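You operate a simulated robot arm through the tools that you are given. There is no shell and no other tool. Be economical: measure what you need, move in short steps, check, and stop when the job is done.

Carry out the task below with a simulated robot arm. There is one attempt and no reset: what you move stays moved.

Task
Put one of the nut drivers from the top of the tool bench on top of the blue box on the top of the steel bench. Fetch the adjustable spanner and set it on the low shelf of the tool bench. Fetch the orange cup and set it on the low shelf of the wash bench. Fetch the white lens and set it on the top of the plywood table. Take the grey panel labelled "L 6" from the top of the trim bench and put it on the top of the steel bench. Fetch the blue tin and set it on the top of the plywood table. Fetch the red lens and set it on the top of the plywood table. Lift the lid of the rag bin open. Any order will do. Set down upright: orange cup.

It is judged by the outcome, as a careful person would: the job done as asked, and still so three seconds after it is handed in. It fails if anything else is knocked over, pushed out of place, dropped, spilled or broken. A push-on lid holds only when it is set on centred and level and pressed home; a screw cap is set on level and turned clockwise until tight.

Robot
A 6-joint arm with a two-finger parallel gripper on a trunk, on a base that drives. Base frame: it is fixed to the floor where the robot stands at the start and does not move with it; the origin is under the middle of the robot, x ahead of it, y to its left, z up. Lengths are in mm, angles in degrees, forces in N, time in s.
Its first joint turns from -166.0 to 166.0 degrees. Places, roughly: adjustable spanner (24x7x2 cm) [1000, 500, 900]; blue tin [500, 2250, 750]; box [-1250, 500, 750]; grey panel [0, 2750, 1000]; lid of the rag bin [-4700, 400, 900]; low shelf of the tool bench [900, 300, 300]; low shelf of the wash bench [-4000, 700, 400]; nut driver (5x4x17 cm) [1200, -100, 1000]; orange cup (7x7x9 cm) [600, 1600, 900]; red lens (18x6x4 cm) [200, 1700, 900]; top of the plywood table [-1800, -1200, 800]; top of the steel bench [-1200, 800, 800]; white lens (18x6x4 cm) [400, 1800, 900]. Payload 3.43 kg.
The TCP is the grasp point between the finger pads, 34 mm short of the fingertips. In the tool frame z runs along the fingers and y along their closing line. Largest opening 128 mm; finger width 24, thickness 12; the body of the gripper, 48 by 130 mm, starts 96 mm behind the TCP.
Orientation is that of the tool frame in the base frame, as a unit quaternion [x, y, z, w]. With the fingers straight down and closing along the base's y, the tool's x points along the base's -x, its y along +y and its z along -z.

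Tools
- The arm moves only by the tool jog_arm. Its arguments are lists of equal length, an entry for each row: "jaw": the finger opening in mm, from 0 to 128; "travel": the shift along the tool's x, y, z in mm, a list of three; "dr": the turn, a rotation vector about the tool's x, y, z in degrees, a list of three. In form: {"jaw": [jaw, ...], "travel": [[tx, ty, tz], ...], "dr": [[rx, ry, rz], ...]}. A call has 1 to 12 rows; each row shifts and turns the commanded pose from where the row before left it, along the tool's axes as they then stand. Rows are played at 5 a second. More than 50 mm and 8.6 degrees between two rows, or a gripper value outside its range, and nothing of the call is played. Where a pose cannot be reached the arm comes as near as it can. A force on the tool above 40 N (or 10 N above the force at the start of the call, whichever is more), or a blocked arm, ends the call early, and 0.2 s more pass. Each finger travels about 153 mm/s and halts on what it meets, pressing with about 33 N; the grip force reading is that of the motor and also rises with nothing between the fingers. The clock runs only during rows and for 0.2 s after the last one: add rows that do not move to give the fingers time. It gives the time, the measured TCP pose, the force on the tool (base axes), the opening and the grip force at its end, in the units of the frame above (readings bear some noise), with the torque about the TCP (base axes, N m) and any sound that the robot's microphone picked up, and new pictures: "show" is both (left out), scene, wrist or none.
- Cameras (640 x 400 px; columns grow to the right, rows downward): "scene" is now at [129.8, 241.8, 1154.3]; the picture's right is [0.39, -0.92, 0.00], its down [-0.86, -0.36, -0.36] and it looks along [0.33, 0.14, -0.93] (base axes); focal length 214 px, centre (320, 200). "wrist" rides on the gripper at [76, -11, -160] in the tool frame; the picture's right is [0.15, 0.99, 0.00], its down [-0.88, 0.13, -0.46] and it looks along [-0.45, 0.07, 0.89] (tool axes); focal length 234 px, centre (320, 200). There is no depth. A picture from a camera that has moved, and an enlarged one, comes with that camera's place and axes in the base frame and with its lens.
- roll_base(legs): drives the robot by 1 to 6 legs, each [ahead, left, turn to the left] in mm, mm and degrees, along the robot's own axes; the way and the turn of a leg run together, so that a leg with both is an arc; at most 1500 mm and 180 degrees a leg. The arm and the cameras ride along, it lands a little off, and it stops where it bumps. It gives what a move gives, and a new picture of the scene camera.
- pan_tilt(pan, tilt): turns the head with the scene camera to pan (to the left, within 143 degrees either way) and tilt (down, from -29 to 69), counted from straight ahead of the robot. It gives what a move gives, and a new picture of the scene camera.
- inspect(camera, box): a new picture of the part [left, top, right, bottom] of that camera's present view, enlarged. It takes no simulated time.
- job_done(): hands the job in; it is judged then, once.

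Go step by step. Nothing tells you exact positions but the pictures and the camera data: compare them with the known pose of the tool, close in by small moves and look again before you grip or let go. The budget is 217 turns and 260 pictures, counting those below and the enlarged ones. Unless the task says otherwise, let go and move clear before handing in, and close with one line.

The tools are called after ">>>" by a JSON object that holds its "api" and its "payload". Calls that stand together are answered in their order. jog_arm: Moves the arm, as the interface text tells. Its arguments: {"type":"object","properties":{"jaw":{"type":"array","items":{"type":"number"}},"travel":{"type":"array","items":{"type":"array","items":{"type":"number"}}},"dr":{"type":"array","items":{"type":"array","items":{"type":"number"}}},"show":{"type":"string","enum":["both","scene","wrist","none"]}},"required":["jaw","travel","dr"]} The other tools are called the same way: roll_base (legs) drives the base; pan_tilt (pan, tilt) turns the head that bears the scene camera; inspect (camera, box) takes an enlarged picture of a part of a camera's view; job_done () hands the job in.

At the start:

```text
time: 0.0
ee_pos: [260.0, 472.4, 1098.6]
orientation: [0.0, 1.0, 0.0, 0.0]
ft_force: [0.4, -0.1, 0.3]
ft_torque: [0.05, -0.01, 0.02]
width: 128.1
gripper_force: 0.0
robot x, y, heading: [-1.9, -0.2, 0.3]
head pan, tilt: [22.7, 68.8]
```

scene: 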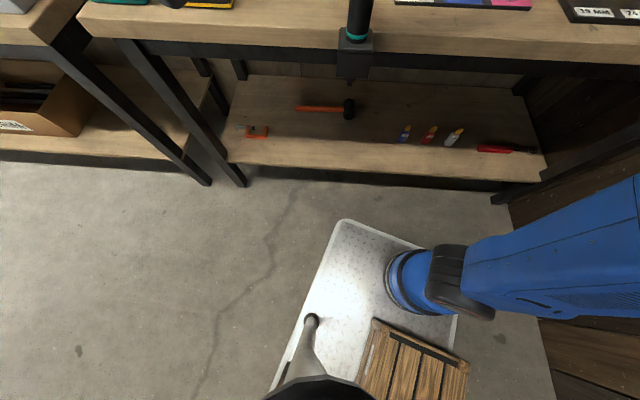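
wrist: 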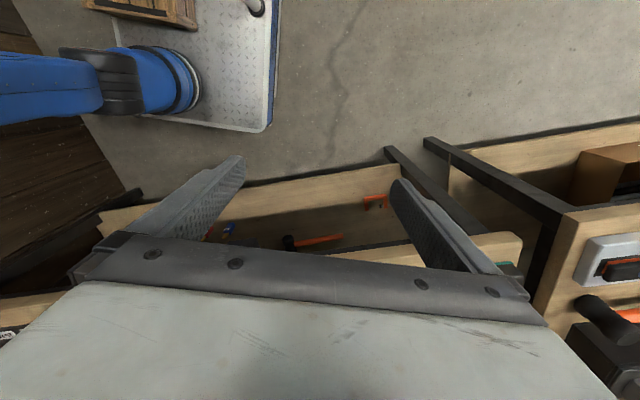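

I see the tool bench ahead with a low shelf; first I look around with the head to map the room.

>>> {"api": "pan_tilt", "payload": {"pan": 0, "tilt": 35}}

>>> {"api": "pan_tilt", "payload": {"pan": 70, "tilt": 25}}

>>> {"api": "pan_tilt", "payload": {"pan": 140, "tilt": 20}}

>>> {"api": "pan_tilt", "payload": {"pan": -143, "tilt": 20}}

```text
time: 1.0
ee_pos: [261.0, 472.3, 1098.8]
orientation: [0.001, 1.0, 0.0, 0.0]
ft_force: [0.1, -0.2, -0.1]
ft_torque: [-0.02, -0.01, 0.0]
width: 128.1
gripper_force: 0.0
robot x, y, heading: [-0.6, 0.8, -0.2]
head pan, tilt: [0.0, 35.0]
camera scene: at [166.2, 220.3, 1197.9], right [0.0, -1.0, 0.0], down [-0.57, 0.0, -0.82], along [0.82, 0.0, -0.57], focal length 214 px, centre (320, 200)
```

scene: 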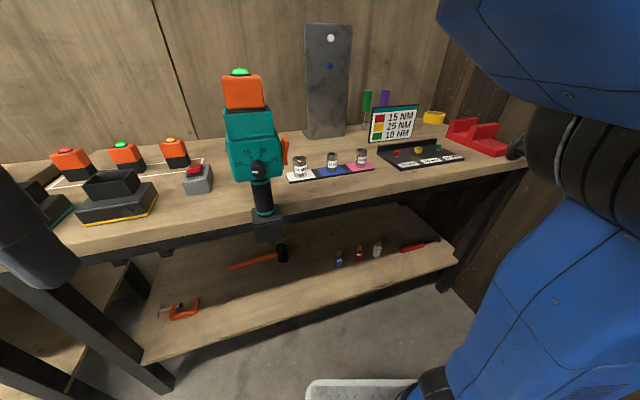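

```text
time: 2.4
ee_pos: [260.9, 471.8, 1099.6]
orientation: [0.0, 1.0, 0.0, 0.0]
ft_force: [0.4, 0.2, 0.5]
ft_torque: [-0.02, 0.01, 0.01]
width: 127.8
gripper_force: 0.0
robot x, y, heading: [1.5, 0.4, 0.0]
head pan, tilt: [70.0, 25.0]
camera scene: at [109.8, 306.8, 1213.8], right [0.94, -0.34, 0.0], down [-0.14, -0.4, -0.91], along [0.31, 0.85, -0.42], focal length 214 px, centre (320, 200)
```

scene: 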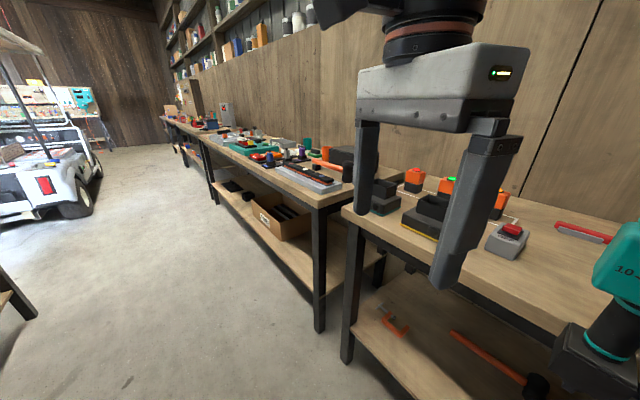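

```text
time: 3.8
ee_pos: [261.1, 472.2, 1098.7]
orientation: [0.0, 1.0, 0.0, 0.0]
ft_force: [1.4, 0.7, 0.5]
ft_torque: [-0.02, 0.0, 0.0]
width: 128.1
gripper_force: 0.0
robot x, y, heading: [2.4, -2.1, -0.1]
head pan, tilt: [140.0, 20.0]
camera scene: at [6.9, 280.2, 1221.9], right [0.64, 0.77, 0.0], down [0.26, -0.22, -0.94], along [-0.72, 0.6, -0.34], focal length 214 px, centre (320, 200)
```

scene: 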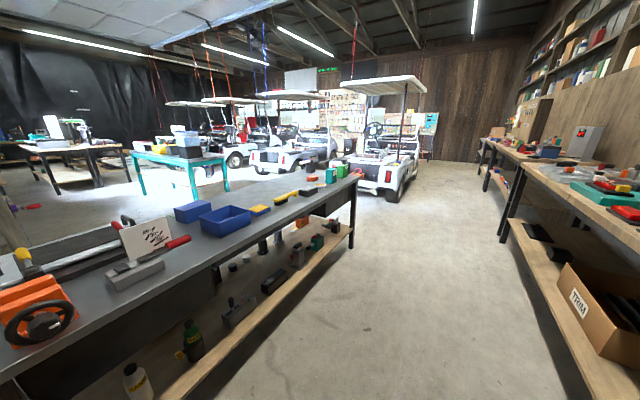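

```text
time: 7.7
ee_pos: [260.4, 471.8, 1099.2]
orientation: [0.0, 1.0, 0.0, 0.0]
ft_force: [-1.0, -0.7, 0.0]
ft_torque: [0.01, -0.06, -0.01]
width: 128.1
gripper_force: 0.0
robot x, y, heading: [0.7, 1.0, -0.1]
head pan, tilt: [-143.0, 20.0]
camera scene: at [3.8, 164.2, 1221.9], right [-0.6, 0.8, 0.0], down [0.27, 0.21, -0.94], along [-0.75, -0.57, -0.34], focal length 214 px, centre (320, 200)
```

scene: 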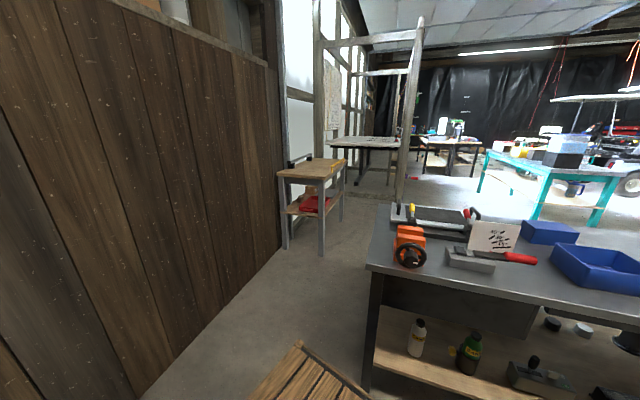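

The layout is mapped: tool bench ahead, trim bench to the left, steel bench behind, plywood table behind right. Now I look closer at the tool bench.

>>> {"api": "pan_tilt", "payload": {"pan": 30, "tilt": 35}}

>>> {"api": "inspect", "payload": {"camera": "scene", "box": [0, 80, 320, 280]}}

>>> {"api": "pan_tilt", "payload": {"pan": 0, "tilt": 35}}

>>> {"api": "inspect", "payload": {"camera": "scene", "box": [280, 60, 520, 210]}}

```text
time: 10.3
ee_pos: [260.8, 472.2, 1098.0]
orientation: [0.001, 1.0, 0.001, 0.001]
ft_force: [0.3, -0.1, 1.2]
ft_torque: [-0.01, 0.03, -0.02]
width: 128.2
gripper_force: 0.0
robot x, y, heading: [1.3, -1.1, 0.2]
head pan, tilt: [30.0, 35.0]
camera scene: at [154.5, 264.2, 1198.0], right [0.5, -0.87, 0.0], down [-0.5, -0.29, -0.82], along [0.71, 0.41, -0.57], focal length 214 px, centre (320, 200)
```

scene: 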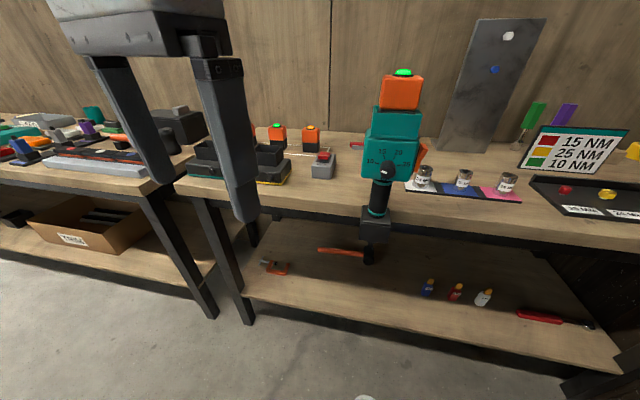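

```text
2.00 times, centred on (160, 180) of scene
camera zoom: at [154.5, 264.2, 1198.0], right [0.5, -0.87, 0.0], down [-0.5, -0.29, -0.82], along [0.71, 0.41, -0.57], focal length 429 px, centre (640, 240)
```

zoom: 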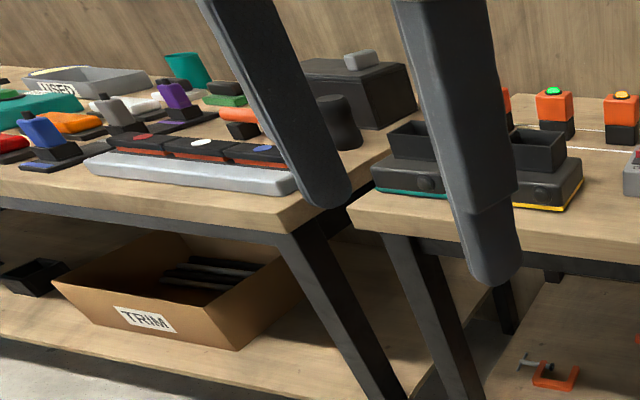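

```text
time: 11.3
ee_pos: [261.0, 471.8, 1098.6]
orientation: [0.0, 1.0, -0.001, 0.001]
ft_force: [0.0, 0.0, -0.8]
ft_torque: [0.01, 0.0, 0.03]
width: 128.0
gripper_force: 0.0
robot x, y, heading: [-1.8, 1.8, 0.0]
head pan, tilt: [0.0, 35.0]
camera scene: at [166.3, 220.3, 1198.0], right [0.0, -1.0, 0.0], down [-0.57, 0.0, -0.82], along [0.82, 0.0, -0.57], focal length 214 px, centre (320, 200)
```

scene: 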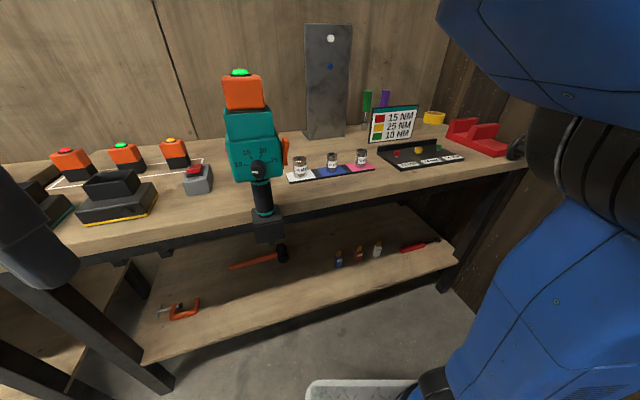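

```text
2.67 times, centred on (400, 135) of scene
camera zoom: at [166.3, 220.3, 1198.0], right [0.0, -1.0, 0.0], down [-0.57, 0.0, -0.82], along [0.82, 0.0, -0.57], focal length 572 px, centre (107, 373)
```

zoom: 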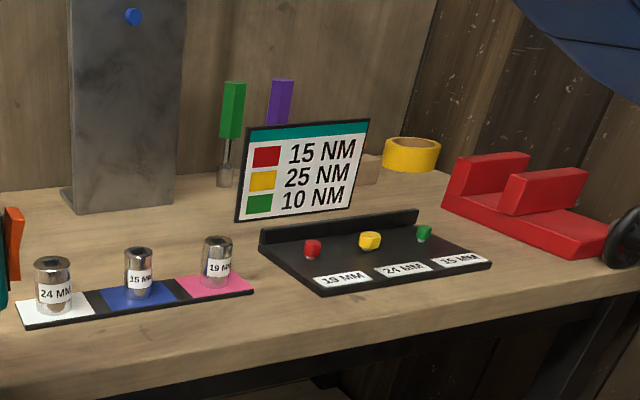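

The spanner seems to lie at about (995, 541) behind the teal torque driver; I drive nearer and left to see it.

>>> {"api": "roll_base", "payload": {"legs": [[100, 300, 0]]}}

>>> {"api": "pan_tilt", "payload": {"pan": 5, "tilt": 40}}

```text
time: 13.3
ee_pos: [361.5, 765.3, 1098.1]
orientation: [0.0, 1.0, -0.001, 0.001]
ft_force: [0.6, 0.3, -0.5]
ft_torque: [-0.04, 0.06, 0.01]
width: 127.6
gripper_force: 0.0
robot x, y, heading: [101.8, 291.2, -0.2]
head pan, tilt: [0.0, 35.0]
camera scene: at [266.8, 513.0, 1198.0], right [0.0, -1.0, 0.0], down [-0.57, 0.0, -0.82], along [0.82, 0.0, -0.57], focal length 214 px, centre (320, 200)
```

scene: 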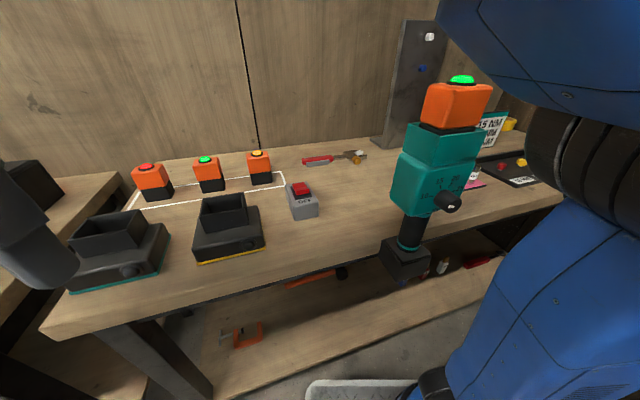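

```text
time: 14.0
ee_pos: [360.5, 765.7, 1098.4]
orientation: [0.0, 1.0, 0.0, 0.0]
ft_force: [-0.8, -0.3, -0.1]
ft_torque: [0.02, 0.02, -0.01]
width: 128.0
gripper_force: 0.0
robot x, y, heading: [103.5, 292.5, -0.1]
head pan, tilt: [5.0, 40.0]
camera scene: at [263.4, 520.4, 1190.5], right [0.09, -1.0, 0.0], down [-0.64, -0.06, -0.77], along [0.76, 0.07, -0.64], focal length 214 px, centre (320, 200)
```

scene: 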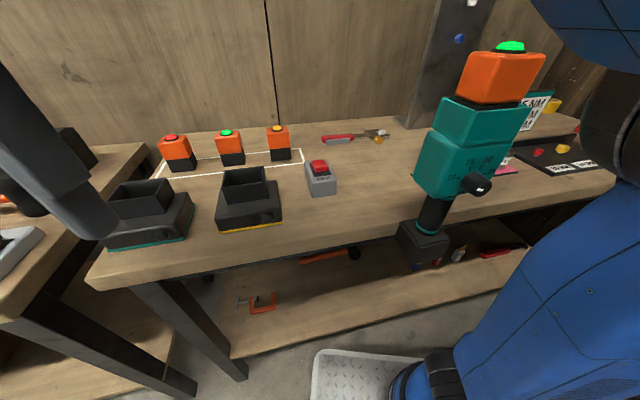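

The spanner lies on the bench around (994, 460), and the torque driver stands at about (540, 355) near the front edge, so I approach from the left side. I bring the arm in front a bit, then shift the base left.

>>> {"api": "jog_arm", "payload": {"jaw": [128, 128, 128, 128], "travel": [[-35, -30, 0], [-35, -35, 0], [-35, -35, 0], [-35, -35, 0]], "dr": [[0, 0, 8], [0, 0, 8], [0, 0, 8], [0, 0, 8]], "show": "none"}}

>>> {"api": "roll_base", "payload": {"legs": [[0, 240, 0]]}}

```text
time: 15.0
ee_pos: [469.7, 608.0, 1098.0]
orientation: [0.276, 0.961, -0.001, -0.001]
ft_force: [0.2, 1.0, -0.2]
ft_torque: [-0.07, 0.05, -0.01]
width: 128.0
gripper_force: 0.0
robot x, y, heading: [98.6, 294.1, -0.0]
head pan, tilt: [5.0, 40.0]
```

```text
time: 16.8
ee_pos: [470.4, 856.1, 1097.7]
orientation: [0.274, 0.962, 0.0, 0.0]
ft_force: [0.3, -0.2, -0.4]
ft_torque: [0.0, -0.01, 0.03]
width: 127.8
gripper_force: 0.0
robot x, y, heading: [103.4, 541.0, 0.3]
head pan, tilt: [5.0, 40.0]
camera scene: at [263.1, 769.5, 1190.5], right [0.09, -1.0, 0.0], down [-0.64, -0.06, -0.77], along [0.76, 0.07, -0.64], focal length 214 px, centre (320, 200)
```

scene: 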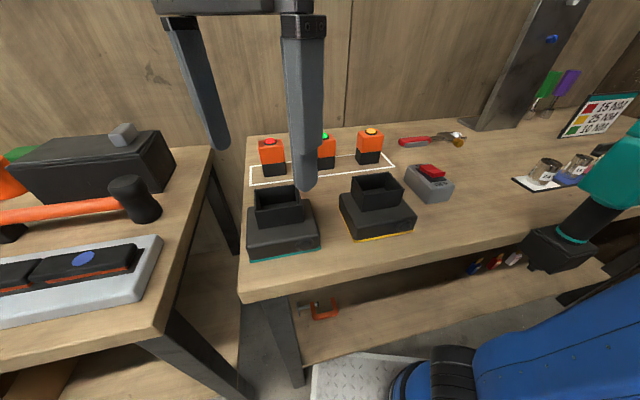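

Spanner's centre triangulates to about (985, 450). I turn the tool across it and move above it at height.

>>> {"api": "jog_arm", "payload": {"jaw": [128, 128, 128, 128, 128, 128, 128, 128, 128, 128, 128, 128], "travel": [[0, 0, 0], [0, 0, 0], [0, 0, 0], [0, 0, 0], [0, 0, 0], [-39, 26, 0], [-39, 26, 0], [-39, 26, 0], [-39, 26, 0], [-39, 26, 0], [-39, 26, 0], [-39, 26, 0]], "dr": [[0, 0, 8], [0, 0, 8], [0, 0, 8], [0, 0, 8], [0, 0, 8], [0, 0, 0], [0, 0, 0], [0, 0, 0], [0, 0, 0], [0, 0, 0], [0, 0, 0], [0, 0, 0]], "show": "none"}}

>>> {"api": "jog_arm", "payload": {"jaw": [128, 128, 128, 128, 128, 128, 128, 128], "travel": [[-39, 26, 0], [-39, 26, 0], [-39, 26, 0], [-39, 26, 0], [-39, 26, 0], [-39, 26, 0], [-39, 26, 0], [0, 0, 0]], "dr": [[0, 0, 0], [0, 0, 0], [0, 0, 0], [0, 0, 0], [0, 0, 0], [0, 0, 0], [0, 0, 0], [0, 0, 0]]}}

```text
time: 19.4
ee_pos: [725.3, 653.7, 1097.3]
orientation: [0.587, 0.81, 0.001, 0.0]
ft_force: [-0.4, -0.5, 0.2]
ft_torque: [0.02, -0.05, 0.01]
width: 127.8
gripper_force: 0.2
robot x, y, heading: [99.2, 543.9, -0.1]
head pan, tilt: [5.0, 40.0]
```

```text
time: 21.2
ee_pos: [987.1, 448.6, 1100.5]
orientation: [0.587, 0.81, 0.0, 0.0]
ft_force: [-0.4, 0.5, 0.2]
ft_torque: [0.0, 0.0, 0.01]
width: 128.2
gripper_force: 0.0
robot x, y, heading: [99.5, 538.9, 0.1]
head pan, tilt: [5.0, 40.0]
camera scene: at [263.2, 769.4, 1190.5], right [0.09, -1.0, 0.0], down [-0.64, -0.06, -0.77], along [0.76, 0.07, -0.64], focal length 214 px, centre (320, 200)
camera wrist: at [953.2, 518.2, 1259.8], right [0.9, 0.45, 0.0], down [0.4, -0.8, 0.46], along [0.2, -0.41, -0.89], focal length 234 px, centre (320, 200)
```

scene: 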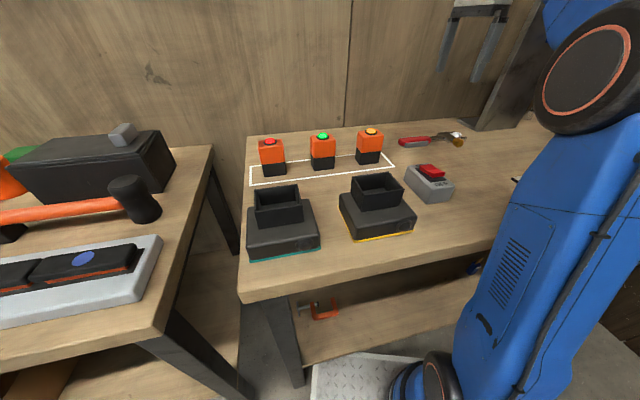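
wrist: 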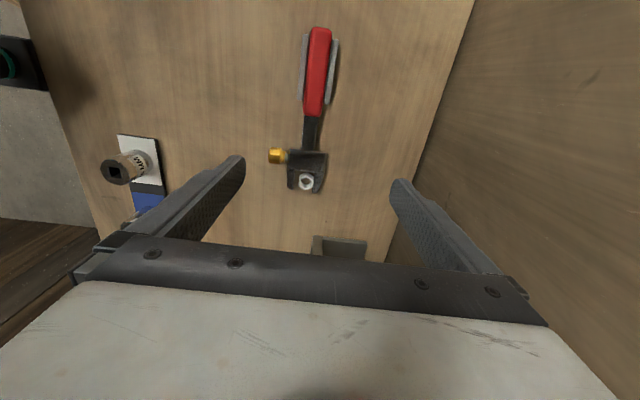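

The spanner is well aligned in the wrist view; handle's lower end is about (964, 478). I move there and descend partly.

>>> {"api": "jog_arm", "payload": {"jaw": [128, 100, 100, 90, 90], "travel": [[35, -13, 0], [0, 0, 45], [0, 0, 45], [0, 0, 45], [0, 0, 0]], "dr": [[0, 0, 0], [0, 0, 0], [0, 0, 0], [0, 0, 0], [0, 0, 0]]}}

```text
time: 22.4
ee_pos: [963.9, 478.4, 964.3]
orientation: [0.587, 0.81, 0.0, 0.0]
ft_force: [-0.7, -0.1, 0.3]
ft_torque: [0.01, 0.01, 0.01]
width: 90.2
gripper_force: 0.0
robot x, y, heading: [100.7, 541.0, 0.4]
head pan, tilt: [5.0, 40.0]
camera scene: at [263.2, 769.4, 1190.5], right [0.09, -1.0, 0.0], down [-0.64, -0.06, -0.77], along [0.76, 0.07, -0.64], focal length 214 px, centre (320, 200)
camera wrist: at [929.7, 546.8, 1123.2], right [0.9, 0.45, 0.0], down [0.4, -0.8, 0.46], along [0.2, -0.41, -0.89], focal length 234 px, centre (320, 200)
```

scene: 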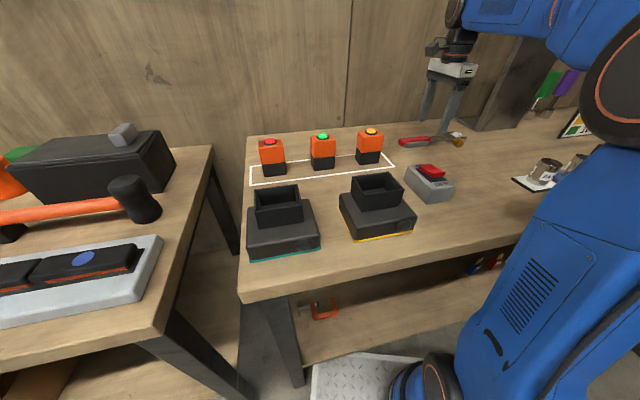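
wrist: 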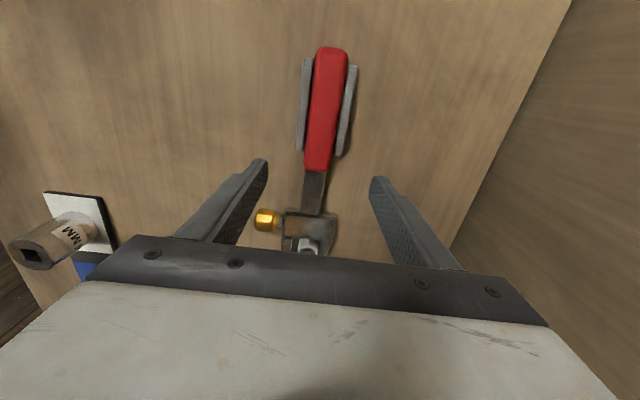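

The grasp spot is right under the fingers; descend further in small steps.

>>> {"api": "jog_arm", "payload": {"jaw": [90, 90, 90, 90], "travel": [[0, 0, 20], [0, 0, 15], [0, 0, 5], [0, 0, 0]], "dr": [[0, 0, 0], [0, 0, 0], [0, 0, 0], [0, 0, 0]], "show": "wrist"}}

>>> {"api": "inspect", "payload": {"camera": "scene", "box": [360, 40, 520, 160]}}

```text
time: 23.4
ee_pos: [964.5, 481.6, 923.7]
orientation: [0.587, 0.81, 0.0, 0.0]
ft_force: [-0.4, -0.5, 0.4]
ft_torque: [-0.01, 0.0, 0.0]
width: 89.9
gripper_force: 0.0
robot x, y, heading: [103.2, 543.7, -0.0]
head pan, tilt: [5.0, 40.0]
camera wrist: at [929.8, 549.0, 1082.1], right [0.9, 0.45, 0.0], down [0.4, -0.8, 0.46], along [0.2, -0.41, -0.89], focal length 234 px, centre (320, 200)
```

wrist: 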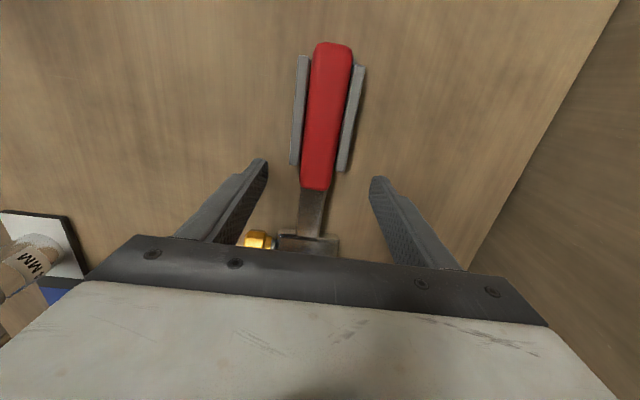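

```text
3.33 times, centred on (440, 100) of scene
camera zoom: at [263.2, 769.4, 1190.5], right [0.09, -1.0, 0.0], down [-0.64, -0.06, -0.77], along [0.76, 0.07, -0.64], focal length 715 px, centre (-80, 533)
```

zoom: 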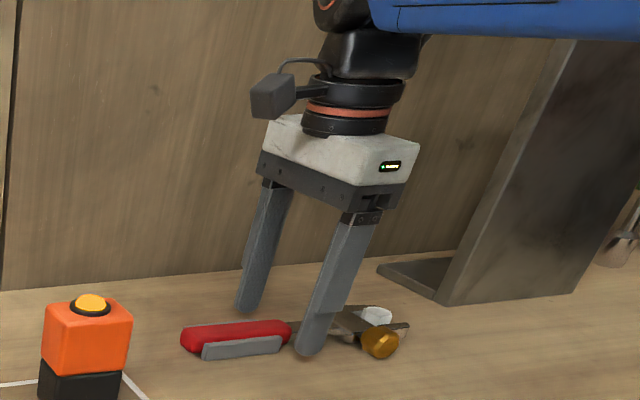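

Fingers still hover; continue a little lower, watching the force.

>>> {"api": "jog_arm", "payload": {"jaw": [90, 90, 90, 90], "travel": [[0, 0, 4], [0, 0, 4], [0, 0, 3], [0, 0, 0]], "dr": [[0, 0, 0], [0, 0, 0], [0, 0, 0], [0, 0, 0]], "show": "none"}}

>>> {"api": "inspect", "payload": {"camera": "scene", "box": [390, 90, 490, 165]}}

```text
time: 24.4
ee_pos: [961.2, 479.5, 914.3]
orientation: [0.587, 0.809, 0.001, 0.001]
ft_force: [4.6, -0.7, 37.6]
ft_torque: [-0.41, 1.74, 0.1]
width: 87.9
gripper_force: 0.1
robot x, y, heading: [99.3, 543.7, 0.0]
head pan, tilt: [5.0, 40.0]
```

```text
5.33 times, centred on (440, 128) of scene
camera zoom: at [262.2, 769.5, 1190.6], right [0.09, -1.0, 0.0], down [-0.64, -0.06, -0.77], along [0.76, 0.07, -0.64], focal length 1144 px, centre (-320, 587)
```

zoom: 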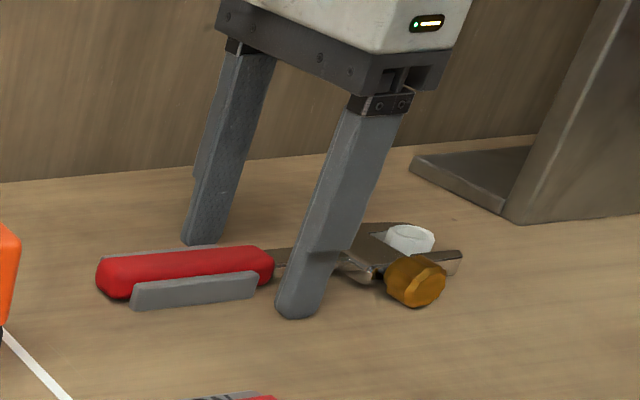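

Table top found at z≈880. Raise slightly and close on the neck.

>>> {"api": "jog_arm", "payload": {"jaw": [90, 60, 30, 0, 0, 0], "travel": [[0, 0, -4], [0, 0, 0], [0, 0, 0], [0, 0, 0], [0, 0, 0], [0, 0, 0]], "dr": [[0, 0, 0], [0, 0, 0], [0, 0, 0], [0, 0, 0], [0, 0, 0], [0, 0, 0]]}}

>>> {"api": "jog_arm", "payload": {"jaw": [0, 0, 0, 0, 0], "travel": [[0, 0, -10], [0, 0, -40], [0, 0, -40], [0, 0, -50], [0, 0, 0]], "dr": [[0, 0, 0], [0, 0, 0], [0, 0, 0], [0, 0, 0], [0, 0, 0]]}}

```text
time: 25.5
ee_pos: [959.7, 478.9, 913.5]
orientation: [0.587, 0.809, -0.002, -0.003]
ft_force: [-3.2, -2.8, 2.3]
ft_torque: [0.53, -0.7, 0.2]
width: 47.5
gripper_force: 44.8
robot x, y, heading: [104.9, 542.5, 0.4]
head pan, tilt: [5.0, 40.0]
stopped in row 5: the force on the tool passed its limit at 51 N (the readings are from after the stop); the commanded pose is now the measured one
camera scene: at [262.5, 769.2, 1190.5], right [0.09, -1.0, 0.0], down [-0.64, -0.06, -0.77], along [0.76, 0.07, -0.64], focal length 214 px, centre (320, 200)
camera wrist: at [927.2, 547.8, 1073.5], right [0.9, 0.45, -0.01], down [0.4, -0.8, 0.45], along [0.2, -0.41, -0.89], focal length 234 px, centre (320, 200)
```

scene: 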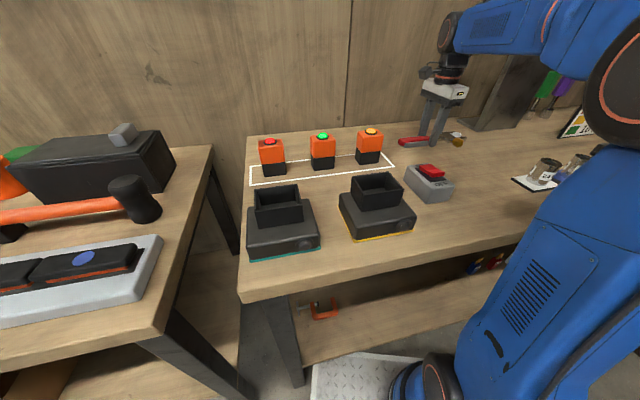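
wrist: 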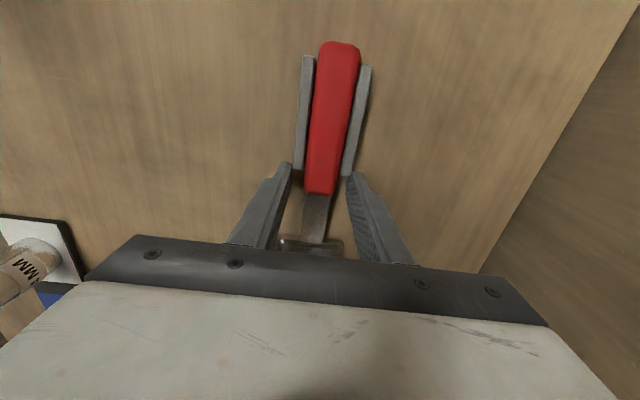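

```text
time: 25.9
ee_pos: [960.1, 479.1, 914.5]
orientation: [0.587, 0.809, -0.005, -0.006]
ft_force: [6.7, -0.9, -9.5]
ft_torque: [0.0, -1.24, 0.0]
width: 48.0
gripper_force: 44.8
robot x, y, heading: [101.5, 539.5, 0.1]
head pan, tilt: [5.0, 40.0]
stopped in row 1: the force on the tool passed its limit at 53 N (the readings are from after the stop); the commanded pose is now the measured one
camera scene: at [263.1, 769.2, 1190.4], right [0.09, -1.0, 0.0], down [-0.64, -0.06, -0.77], along [0.76, 0.07, -0.64], focal length 214 px, centre (320, 200)
camera wrist: at [928.9, 547.9, 1073.9], right [0.89, 0.45, -0.02], down [0.4, -0.8, 0.45], along [0.19, -0.41, -0.89], focal length 234 px, centre (320, 200)
```

scene: 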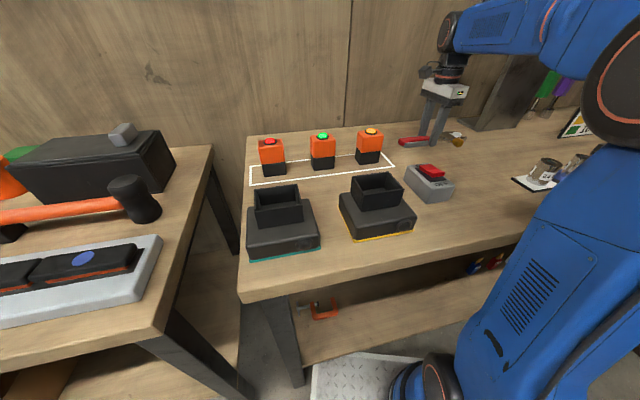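
wrist: 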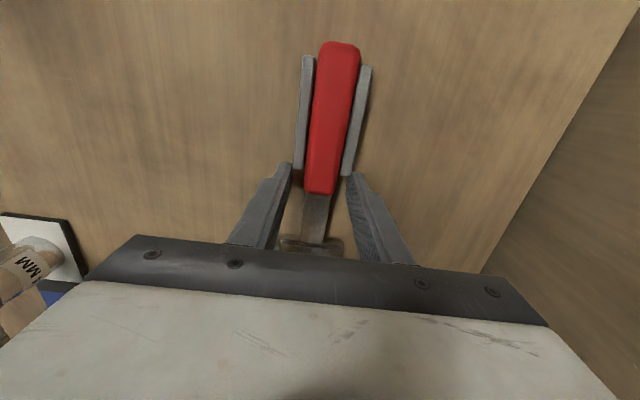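

The grey wings are a fixed cradle on the bench, and I gripped those; nothing moved. I release, rise, shift 33 mm toward the head and take only the neck.

>>> {"api": "jog_arm", "payload": {"jaw": [64, 64, 64, 56, 56], "travel": [[0, 0, 0], [0, 0, -20], [0, 0, -20], [-33, 1, 0], [0, 0, 0]], "dr": [[0, 0, 0], [0, 0, 0], [0, 0, 0], [0, 0, 0], [0, 0, 0]], "show": "wrist"}}

```text
time: 27.1
ee_pos: [971.5, 447.9, 956.4]
orientation: [0.587, 0.809, -0.006, -0.006]
ft_force: [-0.7, -0.1, 0.7]
ft_torque: [0.05, -0.01, -0.02]
width: 56.3
gripper_force: 0.0
robot x, y, heading: [97.3, 545.0, -0.3]
head pan, tilt: [5.0, 40.0]
camera wrist: at [941.1, 516.8, 1115.2], right [0.89, 0.45, -0.02], down [0.4, -0.8, 0.45], along [0.19, -0.41, -0.89], focal length 234 px, centre (320, 200)
```

wrist: 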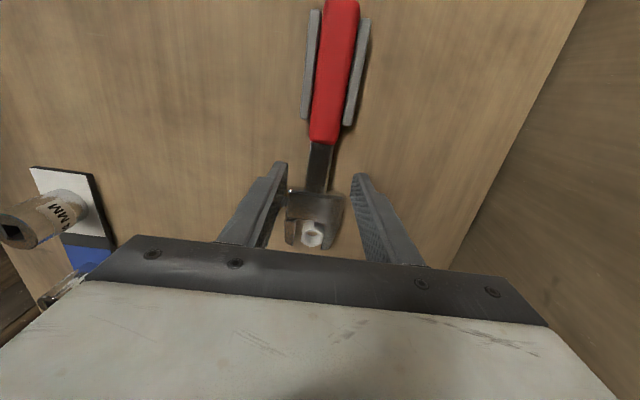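

Neck is directly beneath the fingers. Level the tool, descend and grip.

>>> {"api": "jog_arm", "payload": {"jaw": [56, 56, 56, 30, 0, 0, 0], "travel": [[0, 0, 0], [0, 0, 20], [0, 0, 18], [0, 0, 0], [0, 0, 0], [0, 0, 0], [0, 0, 0]], "dr": [[-0.96, -0.15, 0], [0, 0, 0], [0, 0, 0], [0, 0, 0], [0, 0, 0], [0, 0, 0], [0, 0, 0]], "show": "wrist"}}

```text
time: 28.7
ee_pos: [971.9, 449.4, 917.8]
orientation: [0.588, 0.809, 0.0, 0.0]
ft_force: [-2.1, -1.2, 0.1]
ft_torque: [-0.01, 0.03, 0.18]
width: 23.6
gripper_force: 33.4
robot x, y, heading: [101.3, 540.3, 0.3]
head pan, tilt: [5.0, 40.0]
camera wrist: at [937.3, 517.1, 1076.8], right [0.9, 0.45, 0.0], down [0.4, -0.8, 0.45], along [0.2, -0.41, -0.89], focal length 234 px, centre (320, 200)
```

wrist: 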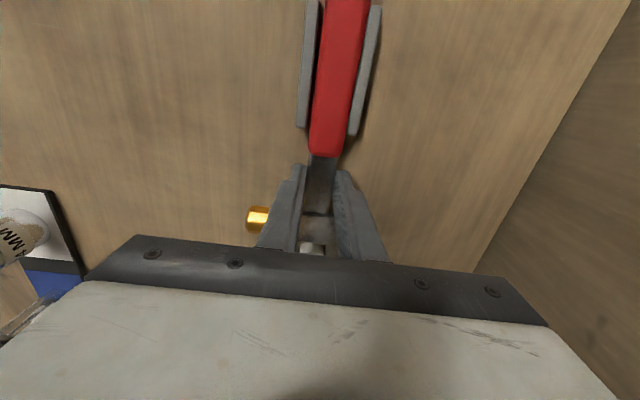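

Gripped at 23.6 mm. Lift.

>>> {"api": "jog_arm", "payload": {"jaw": [0, 0, 0, 0, 0, 0], "travel": [[0, 0, -10], [0, 0, -20], [0, 0, -40], [0, 0, -50], [0, 0, -50], [0, 0, 0]], "dr": [[0, 0, 0], [0, 0, 0], [0, 0, 0], [0, 0, 0], [0, 0, 0], [0, 0, 0]]}}

```text
time: 30.1
ee_pos: [969.5, 444.1, 1086.5]
orientation: [0.587, 0.809, 0.0, -0.001]
ft_force: [-0.5, 0.4, -0.4]
ft_torque: [0.0, 0.0, 0.01]
width: 0.1
gripper_force: 33.3
robot x, y, heading: [96.6, 540.3, 0.1]
head pan, tilt: [5.0, 40.0]
camera scene: at [262.6, 769.3, 1190.5], right [0.09, -1.0, 0.0], down [-0.64, -0.06, -0.77], along [0.76, 0.07, -0.64], focal length 214 px, centre (320, 200)
camera wrist: at [936.1, 512.6, 1245.4], right [0.9, 0.45, 0.0], down [0.4, -0.8, 0.45], along [0.2, -0.41, -0.89], focal length 234 px, centre (320, 200)
```

scene: 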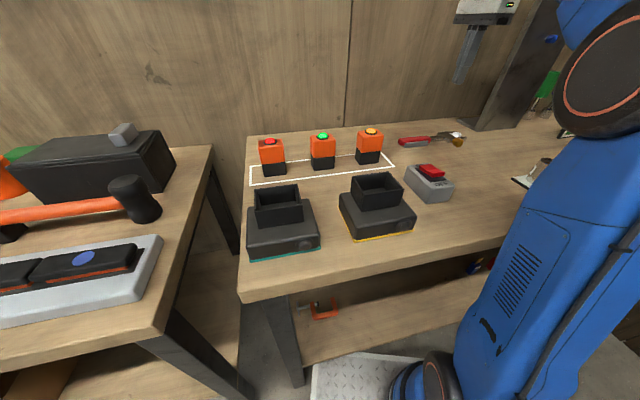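
wrist: 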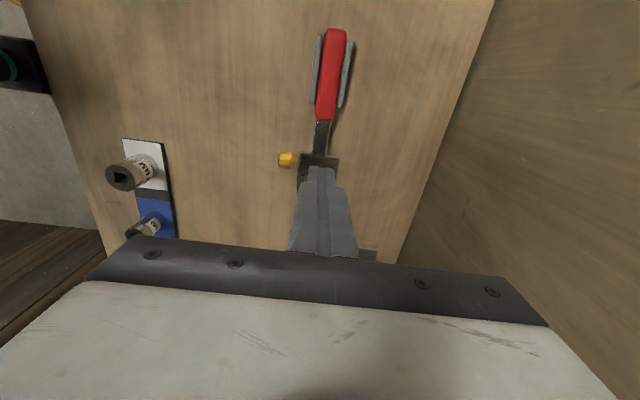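

It slipped out; I look at the spanner's cradle more closely.

>>> {"api": "inspect", "payload": {"camera": "wrist", "box": [260, 20, 380, 200]}}

>>> {"api": "inspect", "payload": {"camera": "scene", "box": [390, 115, 480, 160]}}

```text
2.22 times, centred on (320, 110) of wrist
camera zoom: at [936.1, 512.6, 1245.4], right [0.9, 0.45, 0.0], down [0.4, -0.8, 0.45], along [0.2, -0.41, -0.89], focal length 520 px, centre (320, 400)
```

zoom: 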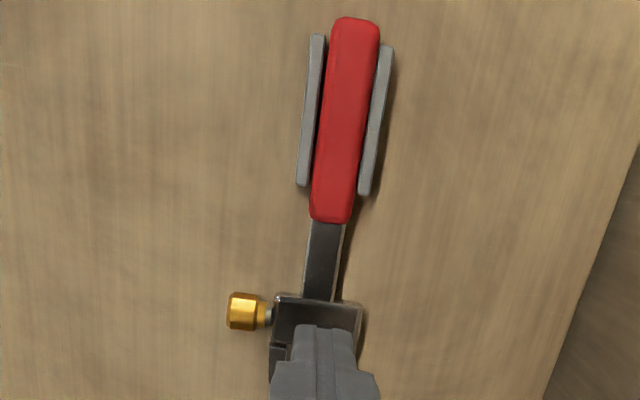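

```text
7.11 times, centred on (435, 138) of scene
camera zoom: at [262.6, 769.3, 1190.5], right [0.09, -1.0, 0.0], down [-0.64, -0.06, -0.77], along [0.76, 0.07, -0.64], focal length 1525 px, centre (-498, 644)
```

zoom: 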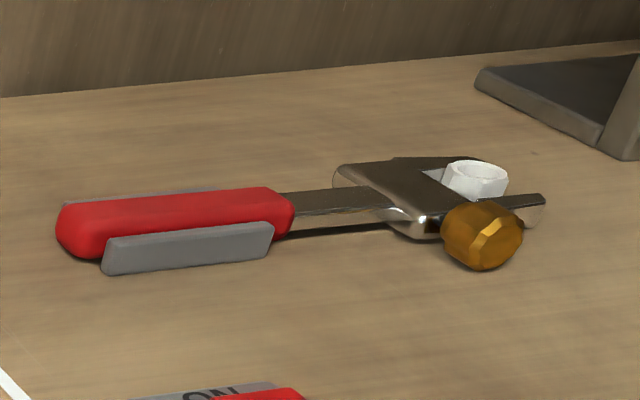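

The spanner's jaws are clamped on a white peg with a yellow thumbscrew, whose centre is about (936, 390, 895). I need to loosen that knob: turn the tool so its fingers straddle the knob and look.

>>> {"api": "jog_arm", "payload": {"jaw": [0, 0, 20, 40, 50, 50, 50, 50, 50, 50, 50, 50], "travel": [[0, 0, 0], [0, 0, 0], [0, 0, 0], [0, 0, 0], [0, 0, 0], [0, 0, 0], [0, 0, 0], [0, 0, 0], [0, 0, 0], [0, 0, 0], [0, 0, 0], [0, 0, 0]], "dr": [[0, 0, -8.2], [0, 0, -8.2], [0, 0, -8.2], [0, 0, -8.2], [0, 0, -8.2], [0, 0, -8.2], [0, 0, -8.2], [0, 0, -8.2], [0, 0, -8.2], [0, 0, -8.2], [0, 0, -8.4], [0, 0, 0]], "show": "none"}}

>>> {"api": "jog_arm", "payload": {"jaw": [50, 50, 50, 50, 50], "travel": [[25, -20, 0], [26, -20, 0], [0, 0, 40], [0, 0, 40], [0, 0, 0]], "dr": [[0, 0, 0], [0, 0, 0], [0, 0, 0], [0, 0, 0], [0, 0, 0]], "show": "wrist"}}

```text
time: 32.7
ee_pos: [971.3, 447.3, 1087.0]
orientation: [-0.161, 0.987, 0.002, 0.001]
ft_force: [0.6, 0.2, 0.7]
ft_torque: [-0.01, 0.01, 0.0]
width: 49.9
gripper_force: 0.0
robot x, y, heading: [99.1, 540.6, 0.1]
head pan, tilt: [5.0, 40.0]
```

```text
time: 33.9
ee_pos: [935.8, 394.9, 1004.9]
orientation: [-0.161, 0.987, 0.002, 0.001]
ft_force: [0.7, -0.2, -0.4]
ft_torque: [-0.02, 0.03, 0.01]
width: 49.9
gripper_force: 0.1
robot x, y, heading: [99.2, 540.5, 0.3]
head pan, tilt: [5.0, 40.0]
camera wrist: at [867.6, 360.2, 1164.5], right [-0.45, 0.89, 0.0], down [0.79, 0.4, 0.46], along [0.41, 0.21, -0.89], focal length 234 px, centre (320, 200)
```

wrist: 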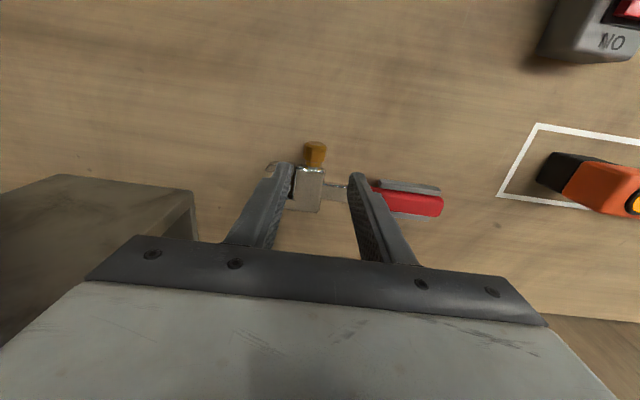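

The knob is almost under the fingers (4 mm off). Adjust and descend around it.

>>> {"api": "jog_arm", "payload": {"jaw": [50, 50, 50, 50], "travel": [[1, -4, 20], [0, 0, 30], [0, 0, 20], [0, 0, 0]], "dr": [[0, 0, 0], [0, 0, 0], [0, 0, 0], [0, 0, 0]], "show": "wrist"}}

>>> {"api": "inspect", "payload": {"camera": "scene", "box": [400, 90, 500, 165]}}

```text
time: 34.9
ee_pos: [935.4, 390.6, 937.6]
orientation: [-0.16, 0.987, 0.001, -0.001]
ft_force: [0.0, 0.0, 0.7]
ft_torque: [0.0, -0.02, 0.0]
width: 50.1
gripper_force: 0.0
robot x, y, heading: [100.4, 543.5, -0.1]
head pan, tilt: [5.0, 40.0]
camera wrist: at [867.0, 356.1, 1096.2], right [-0.45, 0.89, 0.0], down [0.79, 0.4, 0.46], along [0.41, 0.21, -0.89], focal length 234 px, centre (320, 200)
```

wrist: 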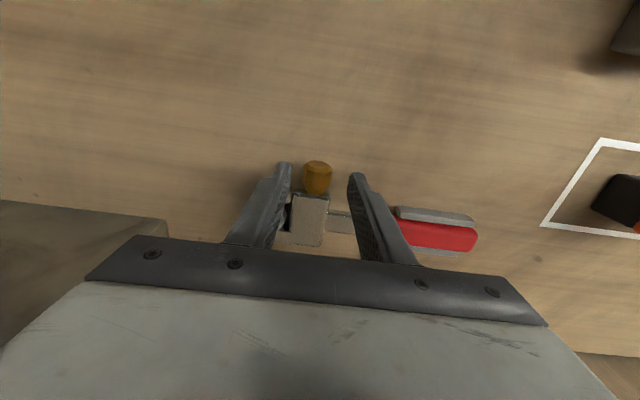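

```text
5.33 times, centred on (450, 128) of scene
camera zoom: at [262.5, 769.3, 1190.5], right [0.09, -1.0, 0.0], down [-0.64, -0.06, -0.77], along [0.76, 0.07, -0.64], focal length 1144 px, centre (-373, 587)
```

zoom: 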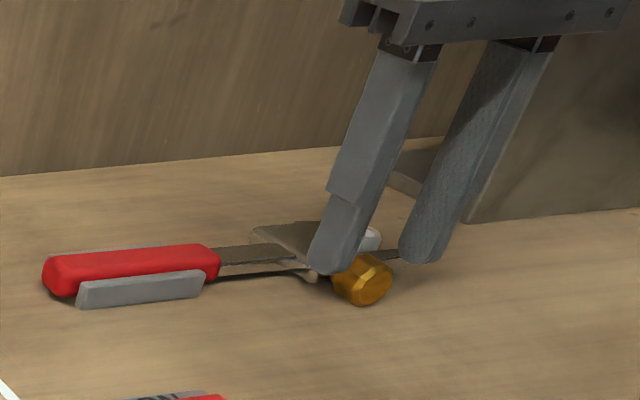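

Good alignment. Descend to grip height and close on the knob.

>>> {"api": "jog_arm", "payload": {"jaw": [50, 50, 30, 10, 10, 10], "travel": [[-2, -2, 7], [0, 0, 6], [0, 0, 0], [0, 0, 0], [0, 0, 0], [0, 0, 0]], "dr": [[0, 0, 0], [0, 0, 0], [0, 0, 0], [0, 0, 0], [0, 0, 0], [0, 0, 0]], "show": "wrist"}}

>>> {"api": "inspect", "payload": {"camera": "scene", "box": [400, 90, 500, 165]}}

```text
time: 36.3
ee_pos: [937.8, 388.7, 925.3]
orientation: [-0.162, 0.987, 0.0, 0.001]
ft_force: [-0.9, -1.2, -1.5]
ft_torque: [-0.09, 0.02, 0.02]
width: 25.8
gripper_force: 32.7
robot x, y, heading: [98.4, 540.1, 0.4]
head pan, tilt: [5.0, 40.0]
camera wrist: at [869.4, 354.0, 1083.6], right [-0.45, 0.89, 0.0], down [0.79, 0.4, 0.46], along [0.41, 0.21, -0.89], focal length 234 px, centre (320, 200)
```

wrist: 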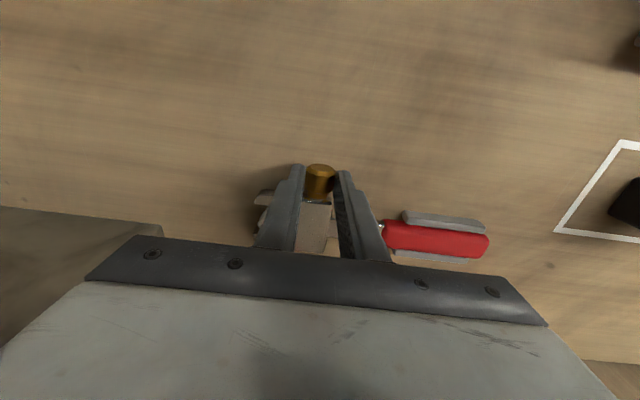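

```text
5.33 times, centred on (450, 128) of scene
camera zoom: at [262.6, 769.3, 1190.5], right [0.09, -1.0, 0.0], down [-0.64, -0.06, -0.77], along [0.76, 0.07, -0.64], focal length 1144 px, centre (-373, 587)
```

zoom: 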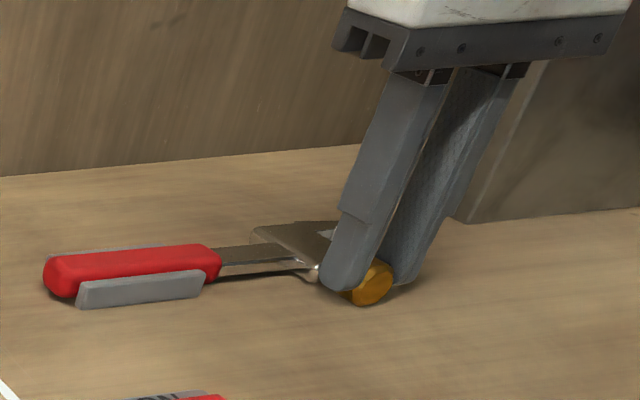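

Knob gripped (26 mm). Turn counter-clockwise 24° about the knob axis.

>>> {"api": "jog_arm", "payload": {"jaw": [10, 10, 10, 10], "travel": [[0, 4.2, 0.3], [0, 4.2, 0.3], [0, 4.2, 0.3], [0, 0, 0]], "dr": [[8, 0, 0], [8, 0, 0], [8, 0, 0], [0, 0, 0]], "show": "wrist"}}

>>> {"api": "inspect", "payload": {"camera": "scene", "box": [400, 90, 500, 165]}}

```text
time: 37.3
ee_pos: [935.4, 399.5, 921.7]
orientation: [-0.157, 0.965, -0.205, 0.035]
ft_force: [0.1, -1.6, -0.1]
ft_torque: [-0.03, -0.02, -0.06]
width: 25.7
gripper_force: 33.1
robot x, y, heading: [101.0, 541.5, 0.0]
head pan, tilt: [5.0, 40.0]
camera wrist: at [845.7, 428.5, 1072.1], right [-0.42, 0.81, -0.4], down [0.74, 0.57, 0.36], along [0.52, -0.14, -0.84], focal length 234 px, centre (320, 200)
```

wrist: 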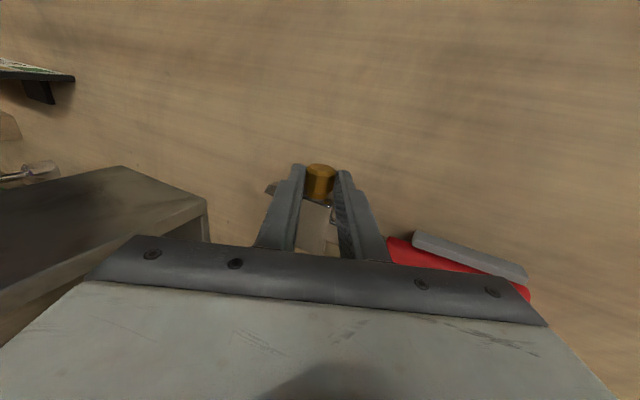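

```text
5.33 times, centred on (450, 128) of scene
camera zoom: at [262.6, 769.2, 1190.5], right [0.09, -1.0, 0.0], down [-0.64, -0.06, -0.77], along [0.76, 0.07, -0.64], focal length 1144 px, centre (-373, 587)
```

zoom: 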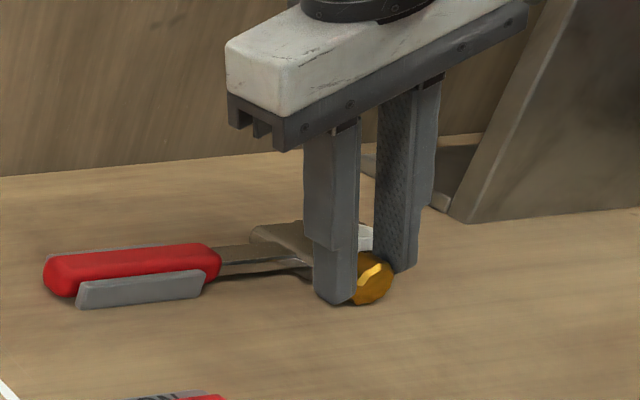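

No resistance problem; the knob seems to turn with the grip. Open, swing back 56°, regrip, then turn forward again.

>>> {"api": "jog_arm", "payload": {"jaw": [40, 44, 44, 44, 44, 44, 44, 44, 25, 10, 10, 10], "travel": [[0, 0, 0], [0, -4.2, 0.3], [0, -4.2, 0.3], [0, -4.2, 0.3], [0, -4.2, 0.3], [0, -4.2, 0.3], [0, -4.2, 0.3], [0, 0, 0], [0, 0, 0], [0, 0, 0], [0, 0, 0], [0, 0, 0]], "dr": [[0, 0, 0], [-8, 0, 0], [-8, 0, 0], [-8, 0, 0], [-8, 0, 0], [-8, 0, 0], [-8, 0, 0], [0, 0, 0], [0, 0, 0], [0, 0, 0], [0, 0, 0], [0, 0, 0]], "show": "none"}}

>>> {"api": "inspect", "payload": {"camera": "scene", "box": [400, 90, 500, 165]}}

```text
time: 39.1
ee_pos: [942.7, 375.5, 923.5]
orientation: [-0.157, 0.966, 0.205, -0.03]
ft_force: [-0.7, -0.2, 0.8]
ft_torque: [-0.02, 0.0, 0.04]
width: 26.3
gripper_force: 1.4
robot x, y, heading: [96.0, 539.7, 0.2]
head pan, tilt: [5.0, 40.0]
stopped in row 9: the force on the tool passed its limit at 49 N (the readings are from after the stop); the commanded pose is now the measured one
```

```text
5.33 times, centred on (450, 128) of scene
camera zoom: at [262.8, 769.1, 1190.5], right [0.09, -1.0, 0.0], down [-0.64, -0.06, -0.77], along [0.76, 0.07, -0.64], focal length 1144 px, centre (-373, 587)
```

zoom: 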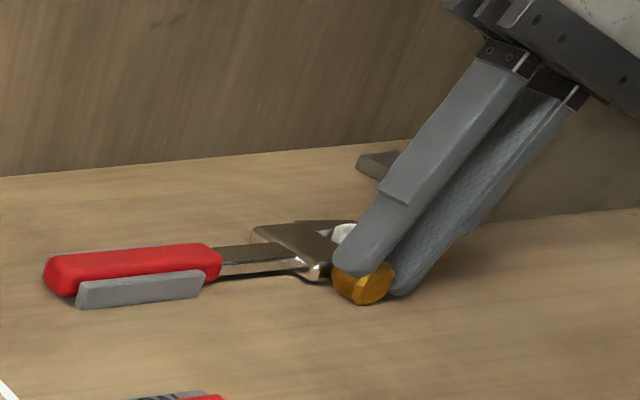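

Regrip and turn forward 48°.

>>> {"api": "jog_arm", "payload": {"jaw": [10, 10, 10, 10, 10, 10, 10, 10, 10], "travel": [[0, 0, 0], [0, 0, 0], [0, 4.2, 0.3], [0, 4.2, 0.3], [0, 4.2, 0.3], [0, 4.2, 0.3], [0, 4.2, 0.3], [0, 4.2, 0.3], [0, 0, 0]], "dr": [[0, 0, 0], [0, 0, 0], [8, 0, 0], [8, 0, 0], [8, 0, 0], [8, 0, 0], [8, 0, 0], [8, 0, 0], [0, 0, 0]], "show": "none"}}

>>> {"api": "jog_arm", "payload": {"jaw": [40, 44, 44, 44, 44, 44, 44, 44, 32, 26], "travel": [[0, 0, 0], [0, -4.2, 0.3], [0, -4.2, 0.3], [0, -4.2, 0.3], [0, -4.2, 0.3], [0, -4.2, 0.3], [0, -4.2, 0.3], [0, 0, 0], [0, 0, 0], [0, 0, 0]], "dr": [[0, 0, 0], [-8, 0, 0], [-8, 0, 0], [-8, 0, 0], [-8, 0, 0], [-8, 0, 0], [-8, 0, 0], [0, 0, 0], [0, 0, 0], [0, 0, 0]], "show": "none"}}

>>> {"api": "inspect", "payload": {"camera": "scene", "box": [400, 90, 500, 165]}}

```text
time: 41.1
ee_pos: [933.9, 399.2, 923.3]
orientation: [-0.156, 0.965, -0.206, 0.037]
ft_force: [-2.8, 4.0, 2.7]
ft_torque: [0.14, 0.01, 0.21]
width: 25.2
gripper_force: 32.8
robot x, y, heading: [100.1, 540.6, 0.3]
head pan, tilt: [5.0, 40.0]
```

```text
time: 43.4
ee_pos: [943.7, 375.2, 923.6]
orientation: [-0.157, 0.966, 0.205, -0.031]
ft_force: [-0.6, -1.7, 0.3]
ft_torque: [-0.03, 0.01, -0.02]
width: 27.0
gripper_force: 0.5
robot x, y, heading: [97.1, 540.5, -0.0]
head pan, tilt: [5.0, 40.0]
```

```text
5.33 times, centred on (450, 128) of scene
camera zoom: at [262.8, 769.1, 1190.5], right [0.09, -1.0, 0.0], down [-0.64, -0.06, -0.77], along [0.76, 0.07, -0.64], focal length 1144 px, centre (-373, 587)
```

zoom: 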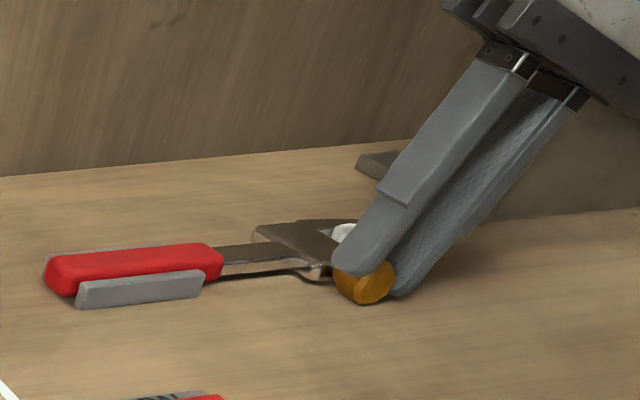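

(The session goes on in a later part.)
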